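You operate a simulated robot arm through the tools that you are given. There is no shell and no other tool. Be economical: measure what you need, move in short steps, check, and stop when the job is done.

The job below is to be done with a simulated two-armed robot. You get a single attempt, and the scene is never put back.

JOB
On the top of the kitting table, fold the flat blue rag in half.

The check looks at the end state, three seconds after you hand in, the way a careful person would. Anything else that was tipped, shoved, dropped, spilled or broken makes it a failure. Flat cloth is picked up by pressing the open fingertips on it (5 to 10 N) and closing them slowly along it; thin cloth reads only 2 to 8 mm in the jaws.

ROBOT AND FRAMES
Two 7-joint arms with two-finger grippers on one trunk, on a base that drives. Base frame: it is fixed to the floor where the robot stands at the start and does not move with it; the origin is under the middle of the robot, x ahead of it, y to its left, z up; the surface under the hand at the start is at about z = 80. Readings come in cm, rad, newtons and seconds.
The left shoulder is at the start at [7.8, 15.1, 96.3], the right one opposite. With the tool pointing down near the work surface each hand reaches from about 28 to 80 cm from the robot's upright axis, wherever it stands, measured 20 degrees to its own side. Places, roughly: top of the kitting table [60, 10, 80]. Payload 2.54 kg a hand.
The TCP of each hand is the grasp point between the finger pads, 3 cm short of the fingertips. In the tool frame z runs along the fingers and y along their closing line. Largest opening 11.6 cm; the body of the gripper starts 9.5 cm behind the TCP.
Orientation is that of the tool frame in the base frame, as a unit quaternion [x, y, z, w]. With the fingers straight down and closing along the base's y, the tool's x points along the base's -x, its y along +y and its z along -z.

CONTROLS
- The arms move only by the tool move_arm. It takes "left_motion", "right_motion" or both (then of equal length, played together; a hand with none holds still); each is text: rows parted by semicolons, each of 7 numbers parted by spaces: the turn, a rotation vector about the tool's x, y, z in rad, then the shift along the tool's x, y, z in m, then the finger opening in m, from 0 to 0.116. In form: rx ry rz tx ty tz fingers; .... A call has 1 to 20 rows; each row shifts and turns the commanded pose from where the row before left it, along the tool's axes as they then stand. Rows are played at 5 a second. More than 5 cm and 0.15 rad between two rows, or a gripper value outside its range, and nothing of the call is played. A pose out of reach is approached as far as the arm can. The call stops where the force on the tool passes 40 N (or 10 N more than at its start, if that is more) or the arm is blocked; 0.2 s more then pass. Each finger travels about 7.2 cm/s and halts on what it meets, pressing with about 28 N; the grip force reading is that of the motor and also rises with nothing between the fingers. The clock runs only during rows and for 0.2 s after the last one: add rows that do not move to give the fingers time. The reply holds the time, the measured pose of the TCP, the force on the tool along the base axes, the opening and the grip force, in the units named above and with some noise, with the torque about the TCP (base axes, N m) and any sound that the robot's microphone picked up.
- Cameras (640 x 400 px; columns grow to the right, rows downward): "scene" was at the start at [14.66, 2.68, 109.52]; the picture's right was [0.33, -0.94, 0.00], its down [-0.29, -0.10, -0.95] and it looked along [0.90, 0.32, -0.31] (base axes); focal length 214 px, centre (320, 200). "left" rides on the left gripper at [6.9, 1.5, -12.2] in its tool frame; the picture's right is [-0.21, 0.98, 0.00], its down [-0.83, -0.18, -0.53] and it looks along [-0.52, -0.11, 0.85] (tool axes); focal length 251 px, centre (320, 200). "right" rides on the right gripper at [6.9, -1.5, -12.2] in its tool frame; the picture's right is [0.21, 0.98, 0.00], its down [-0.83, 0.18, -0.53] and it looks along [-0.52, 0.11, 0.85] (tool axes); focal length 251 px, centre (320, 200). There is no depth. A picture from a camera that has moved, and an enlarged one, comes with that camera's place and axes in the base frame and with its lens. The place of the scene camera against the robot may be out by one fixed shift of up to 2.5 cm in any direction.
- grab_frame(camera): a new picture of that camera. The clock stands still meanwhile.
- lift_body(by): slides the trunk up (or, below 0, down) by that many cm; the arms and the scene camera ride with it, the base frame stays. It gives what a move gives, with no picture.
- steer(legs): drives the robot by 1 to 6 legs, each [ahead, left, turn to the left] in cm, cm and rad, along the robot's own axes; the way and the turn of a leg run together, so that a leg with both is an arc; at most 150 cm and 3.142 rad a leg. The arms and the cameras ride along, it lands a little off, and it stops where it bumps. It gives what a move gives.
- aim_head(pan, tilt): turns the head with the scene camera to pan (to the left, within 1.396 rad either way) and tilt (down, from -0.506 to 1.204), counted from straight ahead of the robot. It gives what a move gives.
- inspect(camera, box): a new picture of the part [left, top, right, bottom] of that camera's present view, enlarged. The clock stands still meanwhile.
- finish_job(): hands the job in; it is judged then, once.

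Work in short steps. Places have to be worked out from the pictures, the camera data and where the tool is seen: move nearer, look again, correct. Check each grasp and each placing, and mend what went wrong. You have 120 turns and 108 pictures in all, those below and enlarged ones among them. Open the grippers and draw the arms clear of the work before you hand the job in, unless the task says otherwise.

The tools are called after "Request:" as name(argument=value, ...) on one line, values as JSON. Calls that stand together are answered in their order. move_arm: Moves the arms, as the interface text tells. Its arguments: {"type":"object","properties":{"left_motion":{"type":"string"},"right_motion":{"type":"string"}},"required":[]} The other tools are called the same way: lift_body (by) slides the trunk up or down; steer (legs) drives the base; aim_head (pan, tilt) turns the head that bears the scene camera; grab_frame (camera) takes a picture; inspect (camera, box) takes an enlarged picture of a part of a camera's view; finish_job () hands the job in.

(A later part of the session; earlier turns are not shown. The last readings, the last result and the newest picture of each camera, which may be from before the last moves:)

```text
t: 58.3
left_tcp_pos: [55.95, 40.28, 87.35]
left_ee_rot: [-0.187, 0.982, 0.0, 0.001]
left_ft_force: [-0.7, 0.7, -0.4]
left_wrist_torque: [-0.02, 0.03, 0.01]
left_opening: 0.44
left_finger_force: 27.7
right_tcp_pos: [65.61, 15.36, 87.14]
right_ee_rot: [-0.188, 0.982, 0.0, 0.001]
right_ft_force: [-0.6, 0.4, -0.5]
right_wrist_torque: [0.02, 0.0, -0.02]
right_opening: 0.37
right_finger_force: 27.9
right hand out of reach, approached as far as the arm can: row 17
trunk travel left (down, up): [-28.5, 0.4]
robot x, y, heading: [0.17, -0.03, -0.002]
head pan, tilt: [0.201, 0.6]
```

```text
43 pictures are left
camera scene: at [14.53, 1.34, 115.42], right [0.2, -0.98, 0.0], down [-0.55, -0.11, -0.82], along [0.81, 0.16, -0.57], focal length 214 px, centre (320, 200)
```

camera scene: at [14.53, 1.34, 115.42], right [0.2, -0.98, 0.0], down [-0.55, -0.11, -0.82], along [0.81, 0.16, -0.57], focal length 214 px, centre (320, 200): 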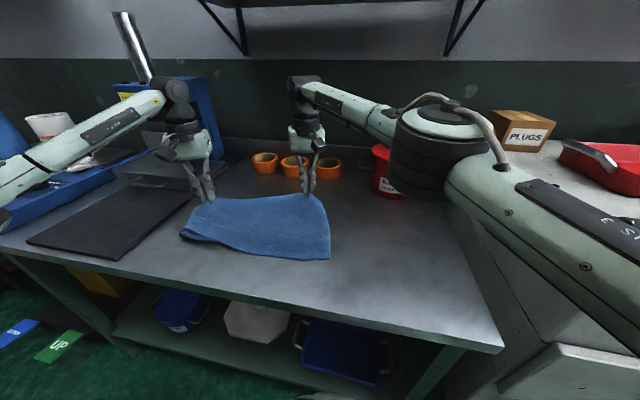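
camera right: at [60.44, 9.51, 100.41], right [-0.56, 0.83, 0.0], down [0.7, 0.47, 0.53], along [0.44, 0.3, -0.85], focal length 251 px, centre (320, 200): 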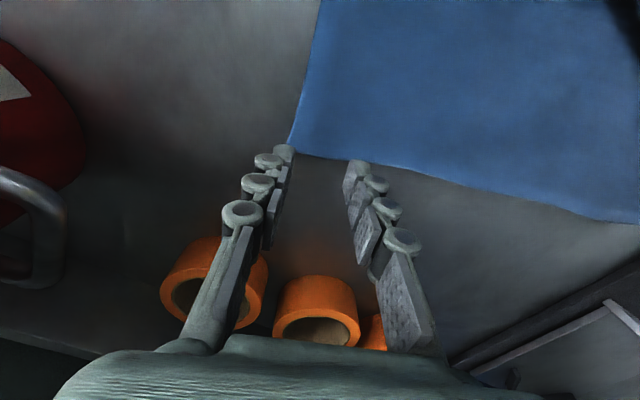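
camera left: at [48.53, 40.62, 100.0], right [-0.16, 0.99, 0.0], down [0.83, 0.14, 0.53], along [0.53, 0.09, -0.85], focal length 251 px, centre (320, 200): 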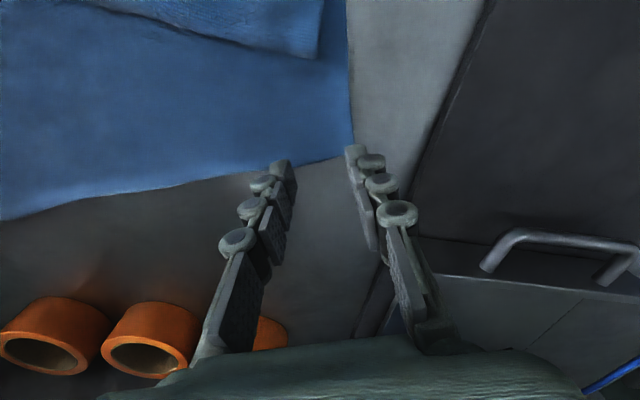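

Both back corners are held (about 4 mm of cloth). I yaw the hands back, bring them to equal x and lift the cloth to hang free.

Request:
move_arm(left_motion="0 0 0.0943 0 0 -0.02 0; 0 0 0.0943 0 0 -0.02 0; 0 0 0.0943 0 0 -0.02 0; 0 0 0.0943 0 0 -0.02 0; 0 0 0 0 0.0014 -0.025 0; 0 0 0 0 0.0014 -0.025 0; 0 0 0 0 0.0014 -0.025 0; 0 0 0 0 0.0014 -0.025 0; 0 0 0 0 0.0014 -0.025 0; 0 0 0 0 0 -0.02 0; 0 0 0 0 0 0 0; 0 0 0 0 0 0 0", right_motion="0 0 0.0943 0 0 -0.02 0; 0 0 0.0943 0 0 -0.02 0; 0 0 0.0943 0 0 -0.02 0; 0 0 0.0943 0 0 -0.02 0; 0 0 0 0.019 -0.002 -0.025 0; 0 0 0 0.019 -0.002 -0.025 0; 0 0 0 0.019 -0.002 -0.025 0; 0 0 0 0.019 -0.002 -0.025 0; 0 0 0 0.019 -0.002 -0.025 0; 0 0 0 0 0 -0.02 0; 0 0 0 0 0 0 0; 0 0 0 0 0 0 0")

Request:
grab_frame(camera="scene")

Request:
grab_frame(camera="left")

```text
t: 60.9
left_tcp_pos: [55.83, 40.96, 109.54]
left_ee_rot: [0.0, 1.0, 0.0, 0.0]
left_ft_force: [0.1, -0.8, 0.0]
left_wrist_torque: [0.01, 0.01, 0.08]
left_opening: 0.45
left_finger_force: 27.9
right_tcp_pos: [55.31, 13.79, 109.49]
right_ee_rot: [0.0, 1.0, -0.001, 0.0]
right_ft_force: [-0.6, 0.3, -0.9]
right_wrist_torque: [-0.01, 0.0, 0.08]
right_opening: 0.33
right_finger_force: 28.0
right hand out of reach, approached as far as the arm can: row 2, 4
trunk travel left (down, up): [-28.5, 0.4]
robot x, y, heading: [0.13, -0.41, -0.0]
head pan, tilt: [0.201, 0.6]
```

```text
42 pictures are left
camera scene: at [14.51, 1.33, 115.43], right [0.2, -0.98, 0.0], down [-0.55, -0.11, -0.83], along [0.81, 0.16, -0.56], focal length 214 px, centre (320, 200)
```

scene: 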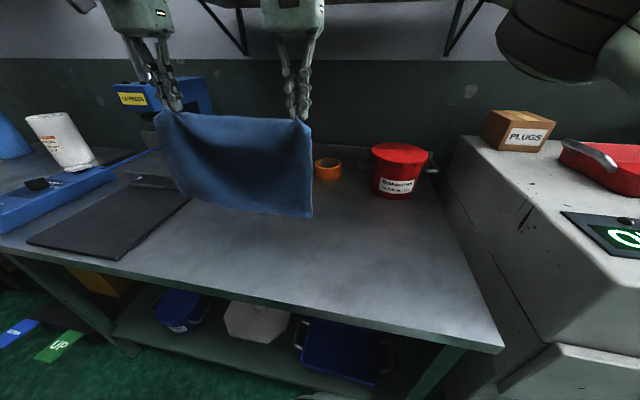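

```text
41 pictures are left
camera left: at [49.1, 42.62, 121.87], right [0.21, 0.98, 0.0], down [0.83, -0.18, 0.53], along [0.52, -0.11, -0.85], focal length 251 px, centre (320, 200)
```

left: 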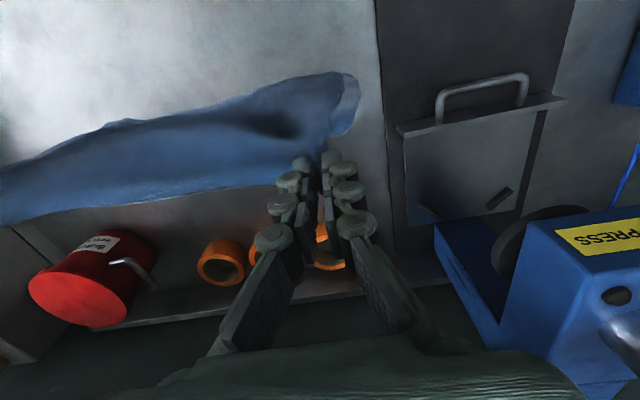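

The cloth hangs nearly free from its back edge. I zoom in to check that the lower corners have unfurled.

Request:
inspect(camera="scene", box=[135, 95, 335, 230])

```text
2.96 times, centred on (235, 162) of scene
camera zoom: at [14.51, 1.33, 115.43], right [0.2, -0.98, 0.0], down [-0.55, -0.11, -0.83], along [0.81, 0.16, -0.56], focal length 636 px, centre (572, 311)
```

zoom: 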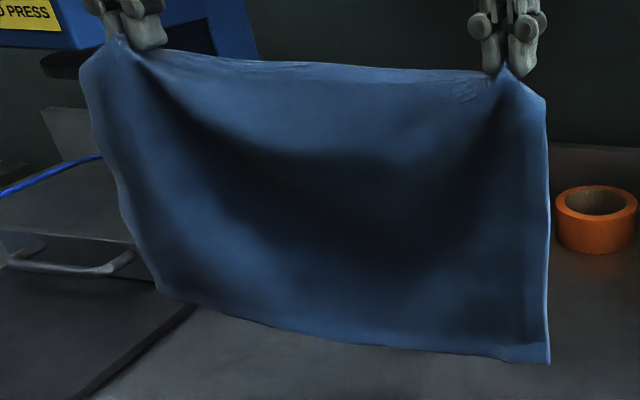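

It has fully unfurled into a flat hanging sheet, bottom edge about 2–3 cm above the table. I lower it and lay down the bottom half by moving diagonally down and toward the robot.

Request:
move_arm(left_motion="0 0 0 0 0 0.012 0; 0 0 0 0 0 0.013 0; 0 0 0 0 0 0 0; 0 0 0 0.0075 0 0.0075 0; 0 0 0 0.0075 0 0.0075 0; 0 0 0 0.0075 0 0.0075 0; 0 0 0 0.0075 0 0.0075 0; 0 0 0 0.0075 0 0.0075 0; 0 0 0 0.0075 0 0.0075 0; 0 0 0 0.0075 0 0.0075 0; 0 0 0 0.0075 0 0.0075 0; 0 0 0 0 0 0 0", right_motion="0 0 0 0 0 0.012 0; 0 0 0 0 0 0.013 0; 0 0 0 0 0 0 0; 0 0 0 0.0075 0 0.0075 0; 0 0 0 0.0075 0 0.0075 0; 0 0 0 0.0075 0 0.0075 0; 0 0 0 0.0075 0 0.0075 0; 0 0 0 0.0075 0 0.0075 0; 0 0 0 0.0075 0 0.0075 0; 0 0 0 0.0075 0 0.0075 0; 0 0 0 0.0075 0 0.0075 0; 0 0 0 0 0 0 0")

Request:
grab_frame(camera="scene")

Request:
grab_frame(camera="left")

Request:
grab_frame(camera="right")

```text
t: 63.5
left_tcp_pos: [50.15, 41.02, 101.14]
left_ee_rot: [0.0, 1.0, 0.0, 0.0]
left_ft_force: [-0.6, 0.1, -0.8]
left_wrist_torque: [-0.03, 0.01, 0.08]
left_opening: 0.44
left_finger_force: 27.8
right_tcp_pos: [49.32, 13.79, 101.14]
right_ee_rot: [0.0, 1.0, 0.0, 0.0]
right_ft_force: [0.5, 0.2, -0.8]
right_wrist_torque: [-0.02, -0.01, 0.05]
right_opening: 0.37
right_finger_force: 28.6
trunk travel left (down, up): [-28.5, 0.4]
robot x, y, heading: [0.02, -0.08, -0.002]
head pan, tilt: [0.201, 0.6]
```

```text
39 pictures are left
camera scene: at [14.52, 1.33, 115.43], right [0.2, -0.98, 0.0], down [-0.55, -0.11, -0.83], along [0.81, 0.16, -0.56], focal length 214 px, centre (320, 200)
```

scene: 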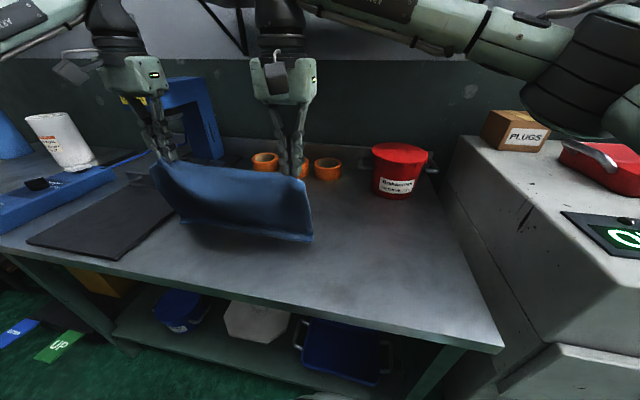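

```text
38 pictures are left
camera left: at [43.27, 42.55, 113.4], right [0.21, 0.98, 0.0], down [0.83, -0.18, 0.53], along [0.52, -0.11, -0.85], focal length 251 px, centre (320, 200)
```

left: 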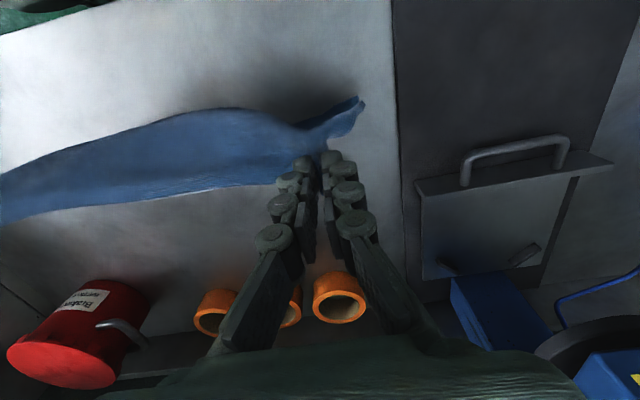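

```text
37 pictures are left
camera right: at [42.38, 12.25, 113.31], right [-0.21, 0.98, 0.0], down [0.83, 0.18, 0.53], along [0.52, 0.11, -0.85], focal length 251 px, centre (320, 200)
```

right: 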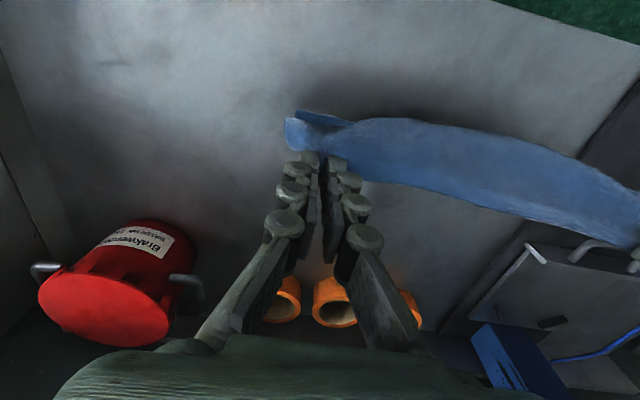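

The cloth bows toward the robot. I zoom in to see whether the bottom edge is staying put behind.

Request:
inspect(camera="scene", box=[135, 140, 335, 265])

Request:
inspect(camera="right", box=[260, 80, 500, 230])

```text
3.20 times, centred on (235, 202) of scene
camera zoom: at [14.52, 1.33, 115.43], right [0.2, -0.98, 0.0], down [-0.55, -0.11, -0.83], along [0.81, 0.16, -0.56], focal length 686 px, centre (592, 192)
```

zoom: 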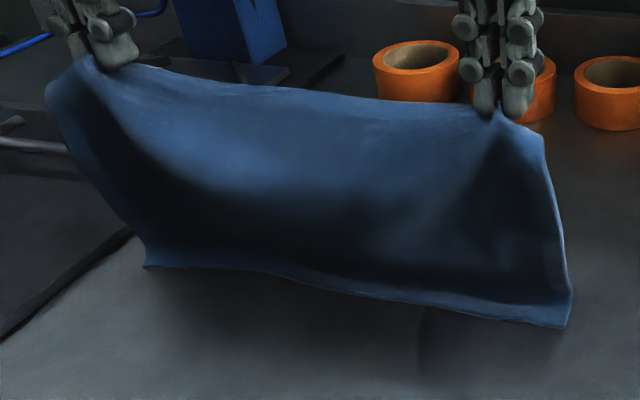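

```text
2.67 times, centred on (380, 155) of right
camera zoom: at [42.38, 12.25, 113.31], right [-0.21, 0.98, 0.0], down [0.83, 0.18, 0.53], along [0.52, 0.11, -0.85], focal length 670 px, centre (160, 320)
```

zoom: 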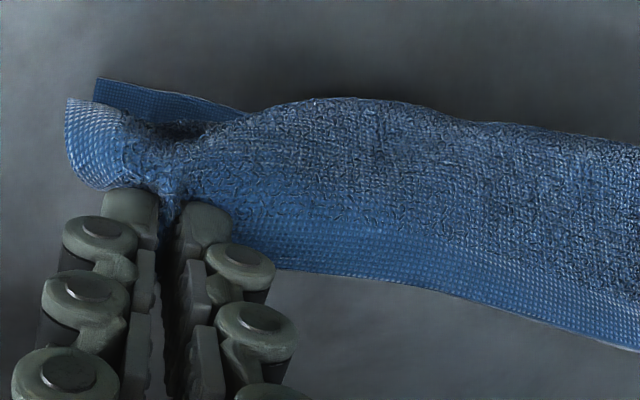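

The hem leads on the robot's side, so the lower half would lie the wrong way. I raise the cloth again and tilt the fingers forward by 0.6 rad so it hangs straight down from the pads.

Request:
move_arm(left_motion="0 0 0 -0.005 0 -0.025 0; 0 0 0 -0.005 0 -0.025 0; 0 0 0 -0.005 0 -0.025 0; 0 0 0 -0.005 0 -0.015 0; 0 -0.15 0 0 0 0 0; 0 -0.15 0 0 0 0 0; 0 -0.15 0 0 0 0 0; 0 -0.15 0 0 0 0 0; 0 0 0 0 0 0 0; 0 0 0 0 0 0 0", right_motion="0 0 0 -0.005 0 -0.025 0; 0 0 0 -0.005 0 -0.025 0; 0 0 0 -0.005 0 -0.025 0; 0 0 0 -0.005 0 -0.015 0; 0 -0.15 0 0 0 0 0; 0 -0.15 0 0 0 0 0; 0 -0.15 0 0 0 0 0; 0 -0.15 0 0 0 0 0; 0 0 0 0 0 0 0; 0 0 0 0 0 0 0")

Request:
inspect(camera="scene", box=[105, 80, 345, 230])

Request:
grab_frame(camera="right")

```text
t: 65.7
left_tcp_pos: [52.03, 40.96, 110.31]
left_ee_rot: [0.0, 0.955, 0.0, 0.296]
left_ft_force: [0.4, -0.3, -0.2]
left_wrist_torque: [-0.02, 0.05, 0.08]
left_opening: 0.43
left_finger_force: 28.1
right_tcp_pos: [51.39, 13.71, 110.07]
right_ee_rot: [0.0, 0.955, 0.0, 0.297]
right_ft_force: [0.5, 1.0, -0.5]
right_wrist_torque: [0.02, 0.03, 0.09]
right_opening: 0.36
right_finger_force: 29.4
trunk travel left (down, up): [-28.5, 0.4]
robot x, y, heading: [-0.1, 0.02, -0.005]
head pan, tilt: [0.201, 0.6]
```

```text
2.67 times, centred on (225, 155) of scene
camera zoom: at [14.51, 1.34, 115.43], right [0.2, -0.98, 0.0], down [-0.55, -0.11, -0.83], along [0.81, 0.16, -0.56], focal length 572 px, centre (573, 320)
```

zoom: 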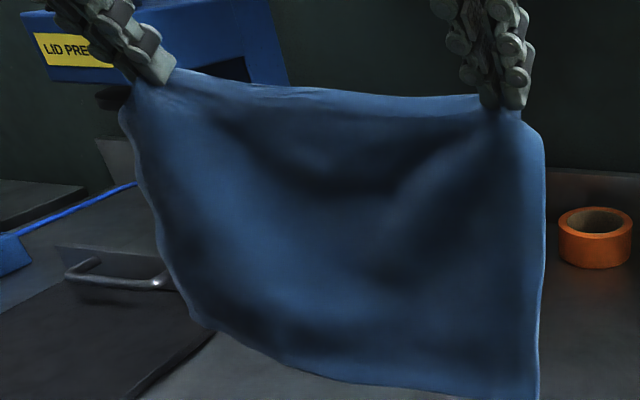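

```text
33 pictures are left
camera right: at [38.81, 12.29, 116.19], right [-0.18, 0.98, -0.12], down [0.38, 0.18, 0.91], along [0.91, 0.11, -0.4], focal length 251 px, centre (320, 200)
```

right: 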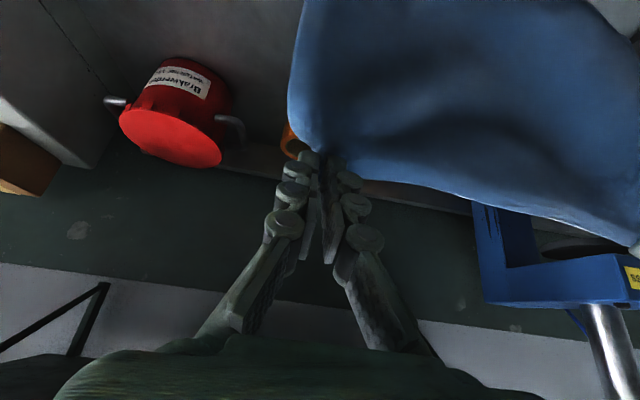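

It hangs straighter, but the bottom still leans toward the robot. I tilt another 0.45 rad.

Request:
move_arm(left_motion="0 -0.15 0 0 0 0 0; 0 -0.15 0 0 0 0 0; 0 -0.15 0 0 0 0 0; 0 0 0 0 0 0 0; 0 0 0 0 0 0 0; 0 0 0 0 0 0 0", right_motion="0 -0.15 0 0 0 0 0; 0 -0.15 0 0 0 0 0; 0 -0.15 0 0 0 0 0; 0 0 0 0 0 0 0; 0 0 0 0 0 0 0; 0 0 0 0 0 0 0")

Request:
inspect(camera="scene", box=[105, 90, 345, 240])

```text
t: 67.1
left_tcp_pos: [52.11, 40.99, 110.14]
left_ee_rot: [0.001, 0.866, 0.0, 0.5]
left_ft_force: [0.3, 0.0, -0.1]
left_wrist_torque: [-0.03, 0.01, 0.04]
left_opening: 0.46
left_finger_force: 28.1
right_tcp_pos: [51.41, 13.76, 109.98]
right_ee_rot: [0.0, 0.865, 0.0, 0.502]
right_ft_force: [-0.8, -0.5, 0.3]
right_wrist_torque: [-0.01, 0.03, 0.08]
right_opening: 0.31
right_finger_force: 28.0
trunk travel left (down, up): [-28.5, 0.4]
robot x, y, heading: [0.26, 0.21, -0.002]
head pan, tilt: [0.201, 0.6]
```

```text
2.67 times, centred on (225, 165) of scene
camera zoom: at [14.53, 1.33, 115.43], right [0.2, -0.98, 0.0], down [-0.55, -0.11, -0.83], along [0.81, 0.16, -0.56], focal length 572 px, centre (573, 293)
```

zoom: 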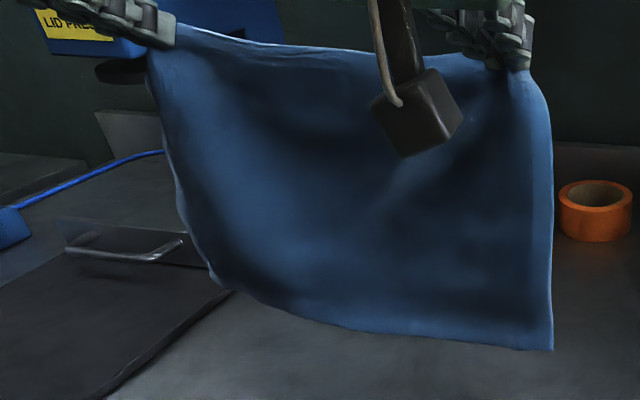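

The sheet now hangs nearly straight. I lower it until the hem touches, then pull the hands toward the robot with little descent so the hem trails behind (+x).

Request:
move_arm(left_motion="0 0 0 0.0101 0 0.0058 0; 0 0 0 0.0101 0 0.0058 0; 0 0 0 0.0101 0 0.0058 0; 0 0 0 0.0086 0 -0.0089 0; 0 0 0 0.0086 0 -0.0089 0; 0 0 0 0.0086 0 -0.0089 0; 0 0 0 0.0086 0 -0.0089 0; 0 0 0 0.0086 0 -0.0089 0", right_motion="0 0 0 0.0101 0 0.0058 0; 0 0 0 0.0101 0 0.0058 0; 0 0 0 0.0101 0 0.0058 0; 0 0 0 0.0086 0 -0.0089 0; 0 0 0 0.0086 0 -0.0089 0; 0 0 0 0.0086 0 -0.0089 0; 0 0 0 0.0086 0 -0.0089 0; 0 0 0 0.0086 0 -0.0089 0")

Request:
inspect(camera="scene", box=[105, 110, 345, 260])

```text
t: 68.9
left_tcp_pos: [45.96, 41.07, 105.29]
left_ee_rot: [0.0, 0.865, 0.001, 0.502]
left_ft_force: [0.7, 0.5, 0.5]
left_wrist_torque: [-0.03, 0.05, 0.06]
left_opening: 0.42
left_finger_force: 28.1
right_tcp_pos: [45.42, 13.76, 104.97]
right_ee_rot: [0.001, 0.866, 0.0, 0.5]
right_ft_force: [-0.5, 0.8, 0.8]
right_wrist_torque: [-0.02, 0.01, 0.07]
right_opening: 0.3
right_finger_force: 27.7
trunk travel left (down, up): [-28.5, 0.4]
robot x, y, heading: [-0.27, -0.18, -0.004]
head pan, tilt: [0.201, 0.6]
```

```text
2.67 times, centred on (225, 185) of scene
camera zoom: at [14.49, 1.33, 115.44], right [0.2, -0.98, 0.0], down [-0.55, -0.11, -0.83], along [0.81, 0.16, -0.56], focal length 572 px, centre (573, 240)
```

zoom: 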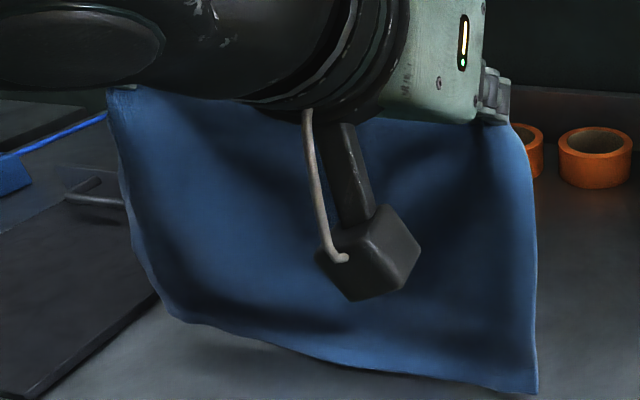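

The hem still drags along slightly ahead. I lift a bit, move forward and tilt the fingers nearly horizontal so the sheet leaves the pads straight down.

Request:
move_arm(left_motion="0 0 0 -0.0276 0 0.0107 0; 0 0 0 -0.0276 0 0.0107 0; 0 -0.15 0 -0.005 0 0.017 0; 0 -0.15 0 -0.005 0 0.017 0; 0 -0.15 0 0 0 0 0; 0 0 0 0 0 0 0; 0 0 0 0 0 0 0; 0 0 0 0 0 0 0", right_motion="0 0 0 -0.0276 0 0.0107 0; 0 0 0 -0.0276 0 0.0107 0; 0 -0.15 0 -0.005 0 0.017 0; 0 -0.15 0 -0.005 0 0.017 0; 0 -0.15 0 0 0 0 0; 0 0 0 0 0 0 0; 0 0 0 0 0 0 0; 0 0 0 0 0 0 0")

Request:
grab_frame(camera="scene")

```text
t: 70.7
left_tcp_pos: [54.11, 40.81, 108.32]
left_ee_rot: [0.0, 0.732, 0.0, 0.681]
left_ft_force: [0.4, -0.1, -0.1]
left_wrist_torque: [0.01, 0.01, 0.06]
left_opening: 0.43
left_finger_force: 27.7
right_tcp_pos: [53.54, 13.8, 108.12]
right_ee_rot: [0.0, 0.732, 0.0, 0.681]
right_ft_force: [-0.5, 0.1, -0.8]
right_wrist_torque: [-0.01, 0.02, 0.04]
right_opening: 0.34
right_finger_force: 27.2
trunk travel left (down, up): [-28.5, 0.4]
robot x, y, heading: [0.12, -0.07, 0.002]
head pan, tilt: [0.201, 0.6]
```

```text
30 pictures are left
camera scene: at [14.52, 1.33, 115.43], right [0.2, -0.98, 0.0], down [-0.55, -0.11, -0.83], along [0.81, 0.16, -0.56], focal length 214 px, centre (320, 200)
```

scene: 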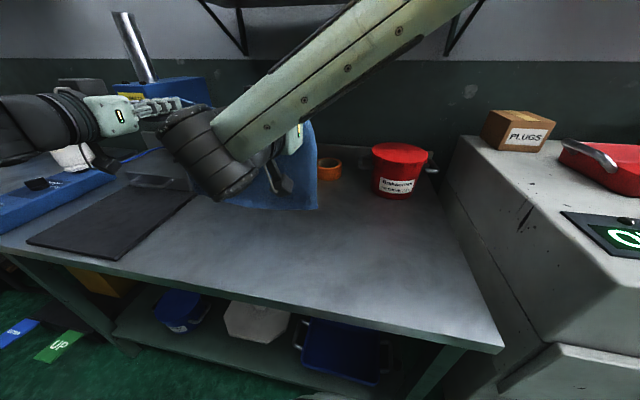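

Now the hem hangs directly below the pads. I lower it to touch and go diagonally down and toward the robot, then look.

Request:
move_arm(left_motion="0 0 0 0.01225 0 -0.0031 0; 0 0 0 0.01225 0 -0.0031 0; 0 0 0 0.01225 0 -0.0031 0; 0 0 0 0.00855 0 -0.0074 0; 0 0 0 0.00855 0 -0.0074 0; 0 0 0 0.00855 0 -0.0074 0; 0 0 0 0.00855 0 -0.0074 0; 0 0 0 0.00855 0 -0.0074 0; 0 0 0 0.00855 0 -0.0074 0", right_motion="0 0 0 0.01225 0 -0.0031 0; 0 0 0 0.01225 0 -0.0031 0; 0 0 0 0.01225 0 -0.0031 0; 0 0 0 0.00855 0 -0.0074 0; 0 0 0 0.00855 0 -0.0074 0; 0 0 0 0.00855 0 -0.0074 0; 0 0 0 0.00855 0 -0.0074 0; 0 0 0 0.00855 0 -0.0074 0; 0 0 0 0.00855 0 -0.0074 0")

Request:
grab_frame(camera="scene")

Request:
grab_frame(camera="left")

```text
t: 72.7
left_tcp_pos: [48.22, 40.99, 99.95]
left_ee_rot: [0.0, 0.732, 0.0, 0.681]
left_ft_force: [0.0, -1.0, 0.3]
left_wrist_torque: [-0.01, 0.08, 0.04]
left_opening: 0.44
left_finger_force: 28.1
right_tcp_pos: [47.44, 13.79, 99.69]
right_ee_rot: [0.0, 0.732, 0.0, 0.681]
right_ft_force: [0.3, 0.5, -0.5]
right_wrist_torque: [0.03, 0.01, 0.06]
right_opening: 0.33
right_finger_force: 27.6
trunk travel left (down, up): [-28.5, 0.4]
robot x, y, heading: [0.08, 0.22, 0.002]
head pan, tilt: [0.201, 0.6]
```

```text
29 pictures are left
camera scene: at [14.51, 1.34, 115.43], right [0.2, -0.98, 0.0], down [-0.55, -0.11, -0.83], along [0.81, 0.16, -0.56], focal length 214 px, centre (320, 200)
```

scene: 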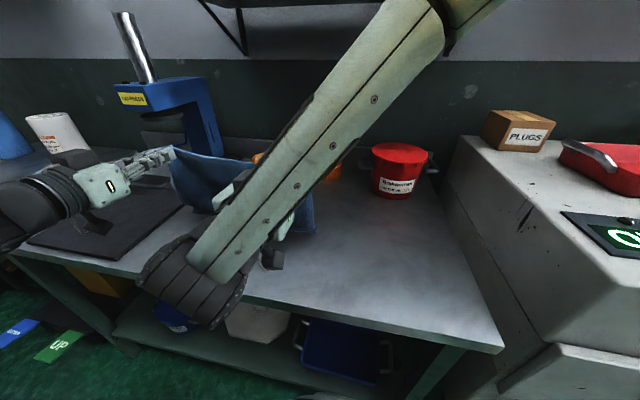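

```text
28 pictures are left
camera left: at [35.6, 42.65, 93.94], right [0.02, 0.98, 0.21], down [-0.47, -0.18, 0.86], along [0.88, -0.11, 0.46], focal length 251 px, centre (320, 200)
```

left: 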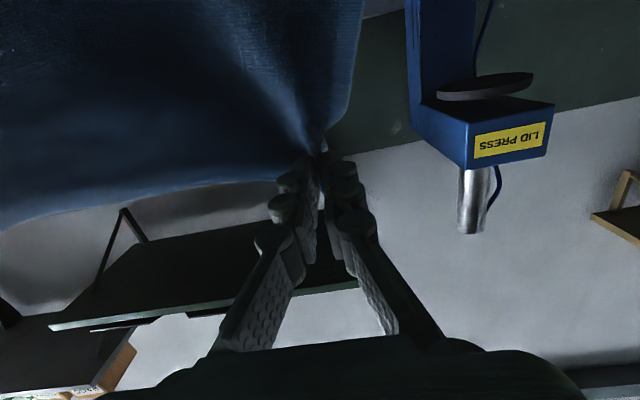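

It works: the hem is now about 3 cm beyond the pads with slack building on the robot's side. I continue down and toward the robot while un-tilting the hands gradually.

Request:
move_arm(left_motion="0 0.15 0 0.00699 0 -0.00952 0; 0 0.15 0 0.00834 0 -0.00838 0; 0 0.15 0 0.00949 0 -0.00704 0; 0 0.15 0 0.01044 0 -0.00553 0; 0 0.15 0 0.01115 0 -0.00391 0; 0 0.15 0 0.01162 0 -0.00221 0; 0 0 0 0 0 0 0", right_motion="0 0.15 0 0.00699 0 -0.00952 0; 0 0.15 0 0.00834 0 -0.00838 0; 0 0.15 0 0.00949 0 -0.00704 0; 0 0.15 0 0.01044 0 -0.00553 0; 0 0.15 0 0.01115 0 -0.00391 0; 0 0.15 0 0.01162 0 -0.00221 0; 0 0 0 0 0 0 0")

Request:
grab_frame(camera="scene")

Request:
grab_frame(camera="left")

```text
t: 74.3
left_tcp_pos: [42.19, 40.97, 96.17]
left_ee_rot: [-0.001, 0.956, 0.001, 0.294]
left_ft_force: [0.4, 0.6, 0.5]
left_wrist_torque: [-0.04, -0.01, 0.01]
left_opening: 0.44
left_finger_force: 28.2
right_tcp_pos: [41.44, 13.74, 95.97]
right_ee_rot: [0.0, 0.956, 0.0, 0.295]
right_ft_force: [0.6, 0.9, -0.4]
right_wrist_torque: [0.02, 0.07, 0.03]
right_opening: 0.39
right_finger_force: 28.2
trunk travel left (down, up): [-28.5, 0.4]
robot x, y, heading: [0.19, 0.1, -0.001]
head pan, tilt: [0.201, 0.6]
```

```text
27 pictures are left
camera scene: at [14.5, 1.33, 115.43], right [0.2, -0.98, 0.0], down [-0.55, -0.11, -0.83], along [0.81, 0.16, -0.56], focal length 214 px, centre (320, 200)
```

scene: 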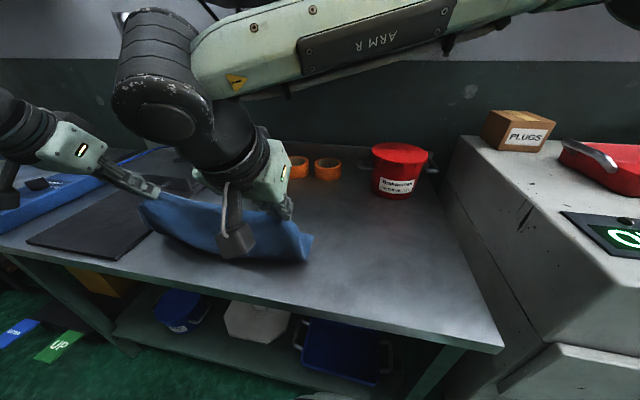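

```text
26 pictures are left
camera left: at [29.63, 42.56, 102.4], right [0.18, 0.98, 0.12], down [0.38, -0.18, 0.91], along [0.91, -0.11, -0.4], focal length 251 px, centre (320, 200)
```

left: 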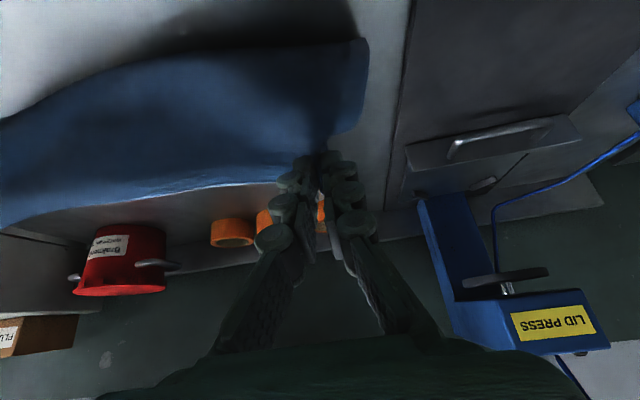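

The right end suggests the cloth now bends in a C with the hem behind. I zoom in to verify.

Request:
inspect(camera="scene", box=[120, 180, 330, 280])

Request:
grab_frame(camera="right")

```text
3.05 times, centred on (225, 230) of scene
camera zoom: at [14.5, 1.33, 115.43], right [0.2, -0.98, 0.0], down [-0.55, -0.11, -0.83], along [0.81, 0.16, -0.56], focal length 654 px, centre (610, 109)
```

zoom: 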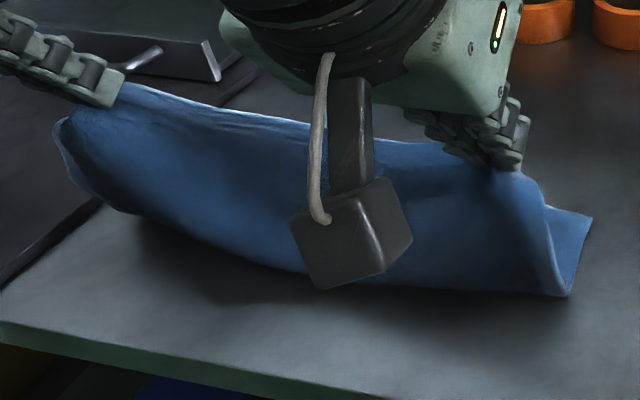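

```text
24 pictures are left
camera right: at [28.84, 12.19, 102.27], right [-0.18, 0.98, -0.12], down [0.38, 0.18, 0.91], along [0.91, 0.12, -0.41], focal length 251 px, centre (320, 200)
```

right: 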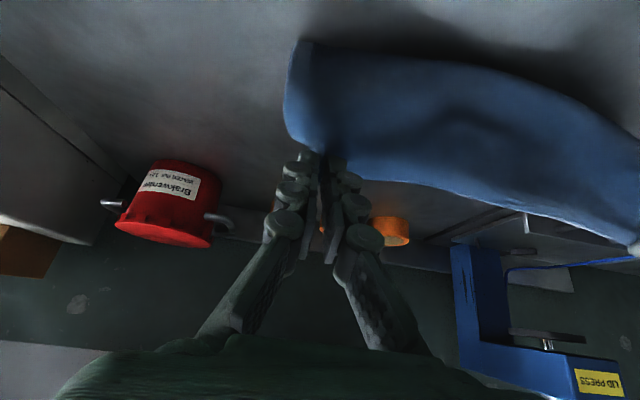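

It's a clean C: hem lying back at x≈53, bend near 44.7, hands above. To centre the crease I lower the hands and move slightly closer to the robot, bringing the fingers back to vertical.

Request:
move_arm(left_motion="0 0.15 0 0.01025 0 0.00753 0; 0 0.15 0 0.009 0 0.00898 0; 0 0.15 0 0.00756 0 0.01022 0; 0 0.15 0 0 0 0 0; 0 0 0 0 0 0 0", right_motion="0 0.15 0 0.01025 0 0.00753 0; 0 0.15 0 0.009 0 0.00898 0; 0 0.15 0 0.00756 0 0.01022 0; 0 0.15 0 0 0 0 0; 0 0 0 0 0 0 0")

Request:
inspect(camera="scene", box=[120, 180, 330, 290])

Request:
grab_frame(camera="left")

```text
t: 75.5
left_tcp_pos: [41.01, 41.0, 92.58]
left_ee_rot: [0.0, 1.0, 0.0, 0.0]
left_ft_force: [0.3, 0.1, -0.1]
left_wrist_torque: [0.0, 0.0, 0.01]
left_opening: 0.44
left_finger_force: 28.1
right_tcp_pos: [40.2, 13.66, 92.39]
right_ee_rot: [0.0, 1.0, -0.001, -0.002]
right_ft_force: [0.6, -0.5, -0.6]
right_wrist_torque: [0.03, -0.03, 0.03]
right_opening: 0.36
right_finger_force: 29.1
trunk travel left (down, up): [-28.5, 0.4]
robot x, y, heading: [0.15, 0.26, 0.0]
head pan, tilt: [0.201, 0.6]
```

```text
3.05 times, centred on (225, 235) of scene
camera zoom: at [14.49, 1.35, 115.43], right [0.2, -0.98, 0.0], down [-0.55, -0.11, -0.83], along [0.81, 0.16, -0.56], focal length 654 px, centre (610, 93)
```

zoom: 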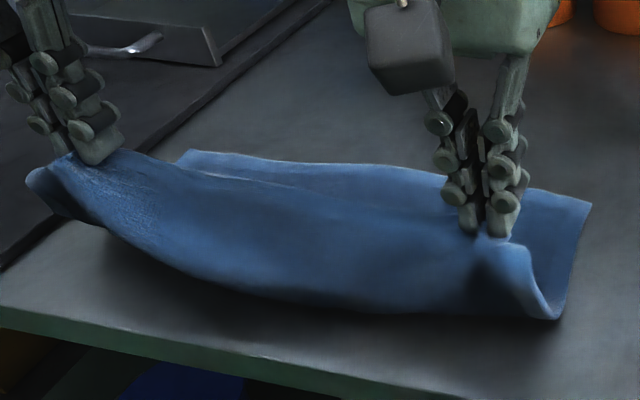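

```text
22 pictures are left
camera left: at [34.06, 42.6, 104.73], right [0.21, 0.98, 0.0], down [0.83, -0.18, 0.53], along [0.52, -0.11, -0.85], focal length 251 px, centre (320, 200)
```

left: 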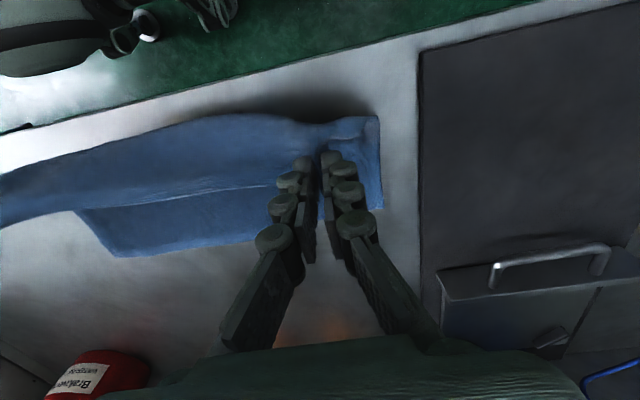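

The hem lies straight from (52.2,10.4) to (51.7,46.5), with the hands above the bend. Now I carry the top edge forward over to the hem, with a 0.9 cm y correction.

Request:
move_arm(left_motion="0 0 0 -0.01 0.0009 -0.005 0; 0 0 0 -0.01 0.0009 -0.003 0; 0 0 0 -0.01 0.0009 0 0; 0 0 0 -0.01 0.0009 0.003 0; 0 0 0 -0.01 0.0009 0.006 0; 0 0 0 -0.01 0.0009 0.009 0; 0 0 0 -0.01 0.0009 0.012 0; 0 0 0 -0.01 0.0009 0.015 0; 0 0 0 -0.01 0.0009 0.017 0; 0 0 0 -0.01 0.0009 0.017 0; 0 0 0 0 0 0 0", right_motion="0 0 0 -0.011 0.0009 -0.005 0; 0 0 0 -0.011 0.0009 -0.003 0; 0 0 0 -0.011 0.0009 0 0; 0 0 0 -0.011 0.0009 0.003 0; 0 0 0 -0.011 0.0009 0.006 0; 0 0 0 -0.011 0.0009 0.009 0; 0 0 0 -0.011 0.0009 0.012 0; 0 0 0 -0.011 0.0009 0.015 0; 0 0 0 -0.011 0.0009 0.017 0; 0 0 0 -0.011 0.0009 0.017 0; 0 0 0 0 0 0 0")

Request:
grab_frame(camera="left")

Request:
grab_frame(camera="right")

Request:
inspect(camera="scene", box=[120, 180, 330, 290])

```text
t: 77.9
left_tcp_pos: [51.02, 41.73, 85.48]
left_ee_rot: [-0.001, 1.0, 0.0, 0.0]
left_ft_force: [0.1, -0.2, -0.7]
left_wrist_torque: [0.02, 0.01, 0.0]
left_opening: 0.44
left_finger_force: 27.9
right_tcp_pos: [51.16, 14.66, 85.21]
right_ee_rot: [0.0, 1.0, 0.0, 0.0]
right_ft_force: [-0.1, 0.0, -0.1]
right_wrist_torque: [0.06, 0.02, 0.05]
right_opening: 0.32
right_finger_force: 28.1
trunk travel left (down, up): [-28.5, 0.4]
robot x, y, heading: [-0.46, 0.15, 0.001]
head pan, tilt: [0.201, 0.6]
```

```text
21 pictures are left
camera left: at [44.14, 43.34, 97.7], right [0.21, 0.98, 0.0], down [0.83, -0.18, 0.53], along [0.52, -0.11, -0.85], focal length 251 px, centre (320, 200)
```

left: 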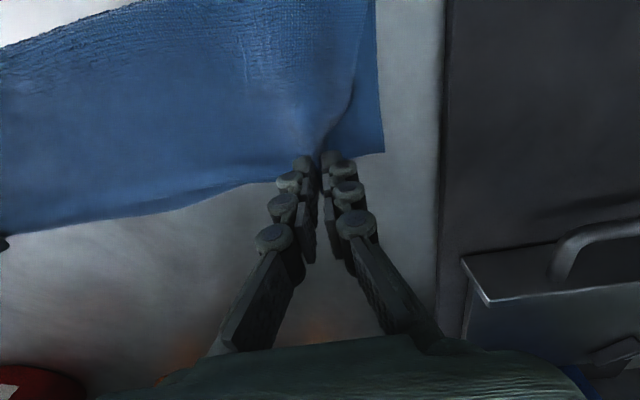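

```text
20 pictures are left
camera right: at [44.25, 13.13, 97.38], right [-0.22, 0.98, 0.0], down [0.83, 0.18, 0.53], along [0.52, 0.12, -0.85], focal length 251 px, centre (320, 200)
```

right: 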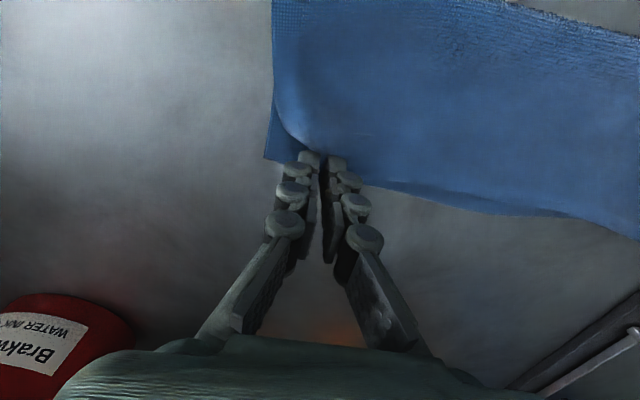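

```text
3.05 times, centred on (225, 235) of scene
camera zoom: at [14.51, 1.33, 115.43], right [0.2, -0.98, 0.0], down [-0.55, -0.11, -0.83], along [0.81, 0.16, -0.56], focal length 654 px, centre (610, 93)
```

zoom: 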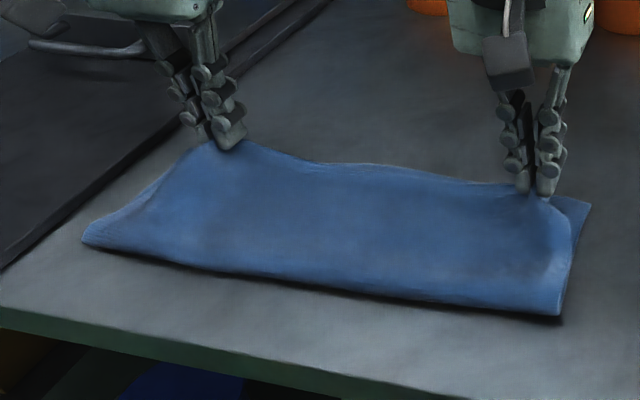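

This is what I wanted: top edge over the hem, no lip. I lower to touch and open slowly while shifting outward, so the outer fingers spread the corners out.

Request:
move_arm(left_motion="0 0 0 0 0 0.008 0; 0 0 0 0 0 0.007 0; 0 0 0 0 0 0.002 0; 0 0 0 0 0 0 0; 0 0 0 0 0.002 0 0.004; 0 0 0 0 0.002 0 0.008; 0 0 0 0 0.002 0 0.012; 0 0 0 0 0.002 0 0.016; 0 0 0 0 0.002 0 0.02; 0 0 0 0 0.002 0 0.024; 0 0 0 0 0.002 0 0.028; 0 0 0 0 0 0 0.03; 0 0 0 0 0 0 0.03", right_motion="0 0 0 0 0 0.008 0; 0 0 0 0 0 0.005 0; 0 0 0 0 0 0.002 0; 0 0 0 0 0 0 0; 0 0 0 0 -0.002 0 0.004; 0 0 0 0 -0.002 0 0.008; 0 0 0 0 -0.002 0 0.012; 0 0 0 0 -0.002 0 0.016; 0 0 0 0 -0.002 0 0.02; 0 0 0 0 -0.002 0 0.024; 0 0 0 0 -0.002 0 0.028; 0 0 0 0 0 0 0.03; 0 0 0 0 0 0 0.03")

Request:
grab_frame(camera="left")

Request:
grab_frame(camera="right")

```text
t: 80.7
left_tcp_pos: [50.77, 43.39, 83.78]
left_ee_rot: [0.0, 1.0, 0.0, -0.001]
left_ft_force: [0.4, -0.5, 1.3]
left_wrist_torque: [-0.05, 0.0, 0.02]
left_opening: 3.01
left_finger_force: 0.3
right_tcp_pos: [51.2, 13.17, 83.79]
right_ee_rot: [0.0, 1.0, -0.001, 0.001]
right_ft_force: [0.0, 0.9, 2.0]
right_wrist_torque: [0.07, -0.02, 0.01]
right_opening: 3.07
right_finger_force: 0.7
trunk travel left (down, up): [-28.5, 0.4]
robot x, y, heading: [-0.03, -0.17, 0.002]
head pan, tilt: [0.201, 0.6]
```

```text
18 pictures are left
camera left: at [44.05, 44.84, 95.97], right [0.21, 0.98, 0.0], down [0.83, -0.18, 0.53], along [0.52, -0.11, -0.85], focal length 251 px, centre (320, 200)
```

left: 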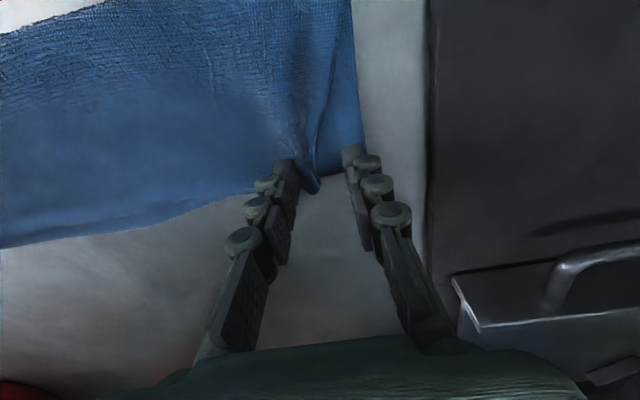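

```text
17 pictures are left
camera right: at [44.27, 11.66, 96.0], right [-0.21, 0.98, 0.0], down [0.83, 0.18, 0.53], along [0.52, 0.11, -0.85], focal length 251 px, centre (320, 200)
```

right: 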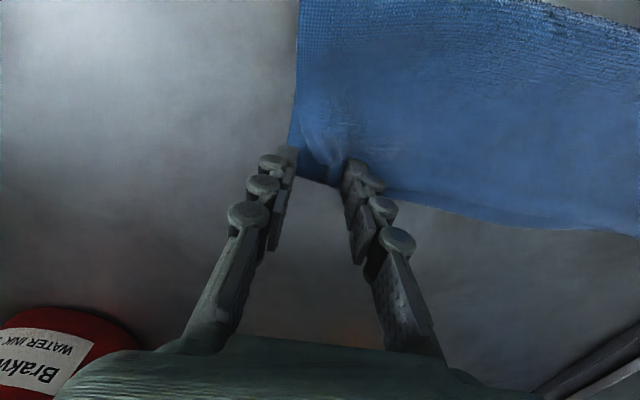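

Both ends look well aligned, with a small ridge left on the left end. I raise and retreat both hands for a clear look.

Request:
move_arm(left_motion="0 0 0 0 0 -0.01 0.032; 0 0 0 0 0 -0.03 0.032; 0 0 0 0 0 -0.04 0.032; 0 0 0 0.03 0.02 -0.03 0.032; 0 0 0 0.03 0.03 0 0.032; 0 0 0 0.03 0.03 0 0.032; 0 0 0 0.03 0.02 0 0.032; 0 0 0 0 0 0 0.032", right_motion="0 0 0 0 0 -0.01 0.032; 0 0 0 0 0 -0.03 0.032; 0 0 0 0 0 -0.04 0.032; 0 0 0 0.03 -0.02 -0.03 0.032; 0 0 0 0.03 -0.03 0 0.032; 0 0 0 0.03 -0.03 0 0.032; 0 0 0 0.03 -0.02 0 0.032; 0 0 0 0 0 0 0.032")

Request:
inspect(camera="scene", box=[130, 180, 330, 290])

Request:
grab_frame(camera="left")

```text
t: 82.5
left_tcp_pos: [39.02, 53.41, 94.51]
left_ee_rot: [0.0, 1.0, 0.001, -0.001]
left_ft_force: [-0.3, 0.1, 0.5]
left_wrist_torque: [-0.06, 0.0, 0.01]
left_opening: 3.18
left_finger_force: 0.1
right_tcp_pos: [39.41, 3.14, 94.75]
right_ee_rot: [0.0, 1.0, 0.0, 0.0]
right_ft_force: [0.8, -0.4, -0.5]
right_wrist_torque: [-0.02, 0.02, -0.02]
right_opening: 3.2
right_finger_force: 0.1
trunk travel left (down, up): [-28.5, 0.4]
robot x, y, heading: [0.3, -0.17, 0.002]
head pan, tilt: [0.201, 0.6]
```

```text
3.20 times, centred on (230, 235) of scene
camera zoom: at [14.58, 1.37, 115.41], right [0.2, -0.98, 0.0], down [-0.55, -0.11, -0.82], along [0.81, 0.16, -0.57], focal length 686 px, centre (608, 88)
```

zoom: 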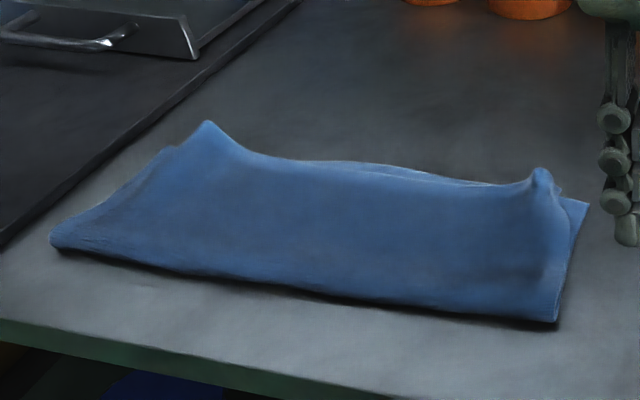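

```text
15 pictures are left
camera left: at [32.21, 54.94, 106.73], right [0.22, 0.98, 0.0], down [0.83, -0.18, 0.53], along [0.52, -0.12, -0.85], focal length 251 px, centre (320, 200)
```

left: 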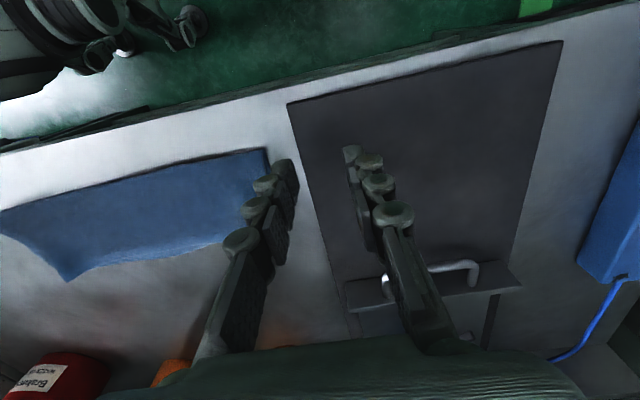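

The rag is cleanly folded in half, with two small pinch peaks left standing. I'll smooth them: closed fingertips touch just outside each peak and drag gently outward. First I position above.

Request:
move_arm(left_motion="0 0 0 -0.0224 -0.02 0 0.02; 0 0 0 -0.0224 -0.02 0 0.01; 0 0 0 -0.0224 -0.02 0 0; 0 0 0 -0.0224 -0.02 0 0; 0 0 0 -0.0224 -0.02 0 0; 0 0 0 0 0 0.035 0; 0 0 0 0 0 0.035 0; 0 0 0 0 0 0.015 0; 0 0 0 0 0 0 0", right_motion="0 0 0 -0.022 0.019 0 0.02; 0 0 0 -0.022 0.019 0 0.01; 0 0 0 -0.022 0.019 0 0; 0 0 0 -0.022 0.019 0 0; 0 0 0 -0.022 0.019 0 0; 0 0 0 0 0 0.035 0; 0 0 0 0 0 0.035 0; 0 0 0 0 0 0.017 0; 0 0 0 0 0 0 0")

Request:
grab_frame(camera="left")

Request:
grab_frame(camera="right")

```text
t: 84.5
left_tcp_pos: [49.98, 43.26, 86.29]
left_ee_rot: [0.0, 1.0, 0.001, -0.001]
left_ft_force: [-0.3, -0.4, -0.4]
left_wrist_torque: [-0.03, 0.01, -0.01]
left_opening: 0.01
left_finger_force: 27.8
right_tcp_pos: [50.17, 12.72, 85.99]
right_ee_rot: [0.0, 1.0, 0.0, 0.0]
right_ft_force: [0.2, -0.2, -0.7]
right_wrist_torque: [-0.03, -0.03, -0.01]
right_opening: 0.0
right_finger_force: 27.5
trunk travel left (down, up): [-28.5, 0.4]
robot x, y, heading: [-0.04, -0.09, 0.003]
head pan, tilt: [0.201, 0.6]
```

```text
14 pictures are left
camera left: at [43.19, 44.9, 98.5], right [0.21, 0.98, 0.0], down [0.83, -0.18, 0.53], along [0.52, -0.11, -0.85], focal length 251 px, centre (320, 200)
```

left: 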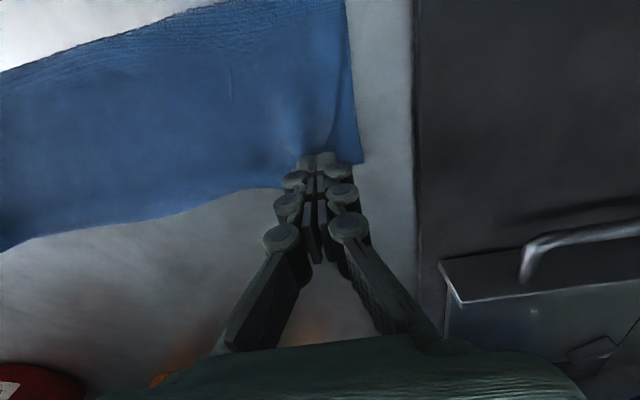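

```text
13 pictures are left
camera right: at [43.31, 11.11, 98.22], right [-0.21, 0.98, 0.0], down [0.83, 0.18, 0.53], along [0.52, 0.11, -0.85], focal length 251 px, centre (320, 200)
```

right: 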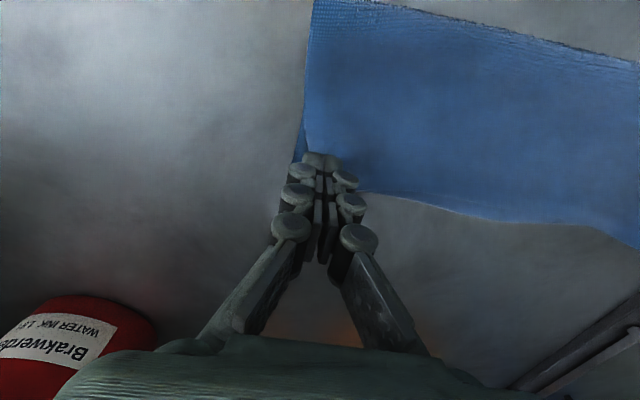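

The fingertips are just above the corner areas. I press down lightly and drag 1.2 cm outward.

Request:
move_arm(left_motion="0 0 0 0 0 0.015 0; 0 0 0 0 0 0.01 0; 0 0 0 0 0 0.002 0; 0 0 0 0 0.002 0 0; 0 0 0 0 0.002 0 0; 0 0 0 0 0.002 0 0; 0 0 0 0 0.002 0 0; 0 0 0 0 0.002 0 0; 0 0 0 0 0.002 0 0; 0 0 0 0 0 0 0", right_motion="0 0 0 0 0 0.015 0; 0 0 0 0 0 0.008 0; 0 0 0 0 0 0.001 0; 0 0 0 0 -0.002 0 0; 0 0 0 0 -0.002 0 0; 0 0 0 0 -0.002 0 0; 0 0 0 0 -0.002 0 0; 0 0 0 0 -0.002 0 0; 0 0 0 0 -0.002 0 0; 0 0 0 0 0 0 0")

```text
t: 86.7
left_tcp_pos: [50.01, 44.49, 83.59]
left_ee_rot: [0.0, 1.0, -0.001, 0.0]
left_ft_force: [0.2, -0.2, 0.9]
left_wrist_torque: [-0.01, 0.01, -0.02]
left_opening: 0.0
left_finger_force: 28.2
right_tcp_pos: [50.11, 11.5, 83.6]
right_ee_rot: [0.0, 1.0, 0.0, 0.0]
right_ft_force: [-0.1, -0.1, 0.4]
right_wrist_torque: [-0.01, 0.0, 0.0]
right_opening: 0.0
right_finger_force: 27.3
trunk travel left (down, up): [-28.5, 0.4]
robot x, y, heading: [-0.08, 0.41, 0.005]
head pan, tilt: [0.201, 0.6]
```

Very light contact. I lift and back off to see the effect.

Request:
move_arm(left_motion="0 0 0 0 0 -0.02 0; 0 0 0 0 0 -0.04 0; 0 0 0 0 0 -0.04 0; 0 0 0 0.03 0.02 0 0; 0 0 0 0.04 0.02 0 0; 0 0 0 0.04 0.02 0 0; 0 0 0 0.02 0.02 0 0; 0 0 0 0 0 0 0", right_motion="0 0 0 0 0 -0.02 0; 0 0 0 0 0 -0.04 0; 0 0 0 0 0 -0.04 0; 0 0 0 0.03 -0.02 0 0; 0 0 0 0.04 -0.02 0 0; 0 0 0 0.04 -0.02 0 0; 0 0 0 0.02 -0.02 0 0; 0 0 0 0 0 0 0")

Request:
inspect(camera="scene", box=[130, 180, 330, 290])

Request:
inspect(camera="right", box=[300, 100, 640, 312])

```text
t: 88.5
left_tcp_pos: [37.07, 52.53, 93.58]
left_ee_rot: [0.0, 1.0, -0.001, -0.001]
left_ft_force: [0.0, 0.4, -0.6]
left_wrist_torque: [0.01, -0.04, 0.01]
left_opening: 0.0
left_finger_force: 27.8
right_tcp_pos: [37.15, 3.57, 93.66]
right_ee_rot: [-0.001, 1.0, 0.0, 0.0]
right_ft_force: [-0.4, 0.3, 0.0]
right_wrist_torque: [0.03, -0.02, 0.03]
right_opening: 0.01
right_finger_force: 27.8
trunk travel left (down, up): [-28.5, 0.4]
robot x, y, heading: [-0.16, -0.14, -0.001]
head pan, tilt: [0.201, 0.6]
```

```text
3.20 times, centred on (230, 235) of scene
camera zoom: at [14.52, 1.31, 115.42], right [0.2, -0.98, 0.0], down [-0.55, -0.11, -0.83], along [0.81, 0.16, -0.56], focal length 686 px, centre (608, 88)
```

zoom: 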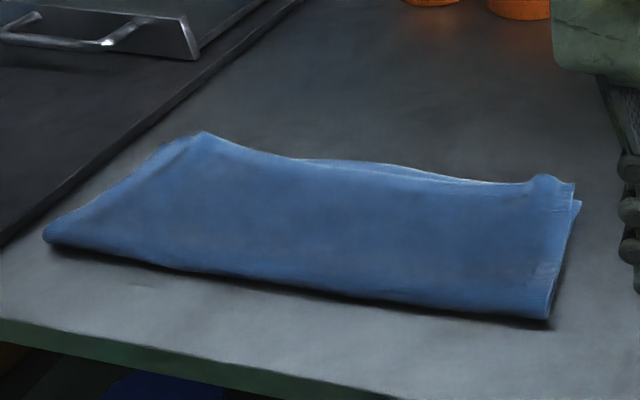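

```text
1.88 times, centred on (470, 206) of right
camera zoom: at [30.23, 2.01, 105.9], right [-0.21, 0.98, 0.0], down [0.83, 0.18, 0.53], along [0.52, 0.11, -0.85], focal length 473 px, centre (38, 189)
```

zoom: 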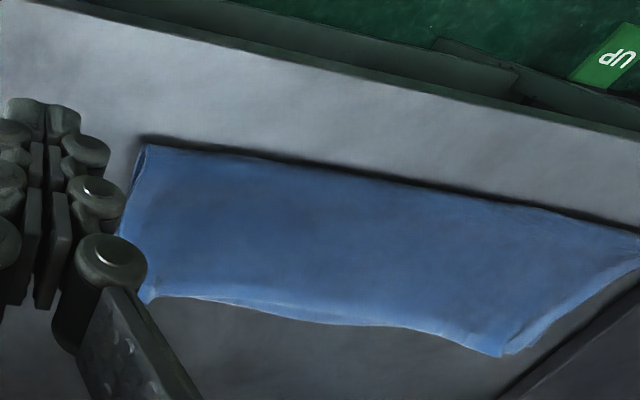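

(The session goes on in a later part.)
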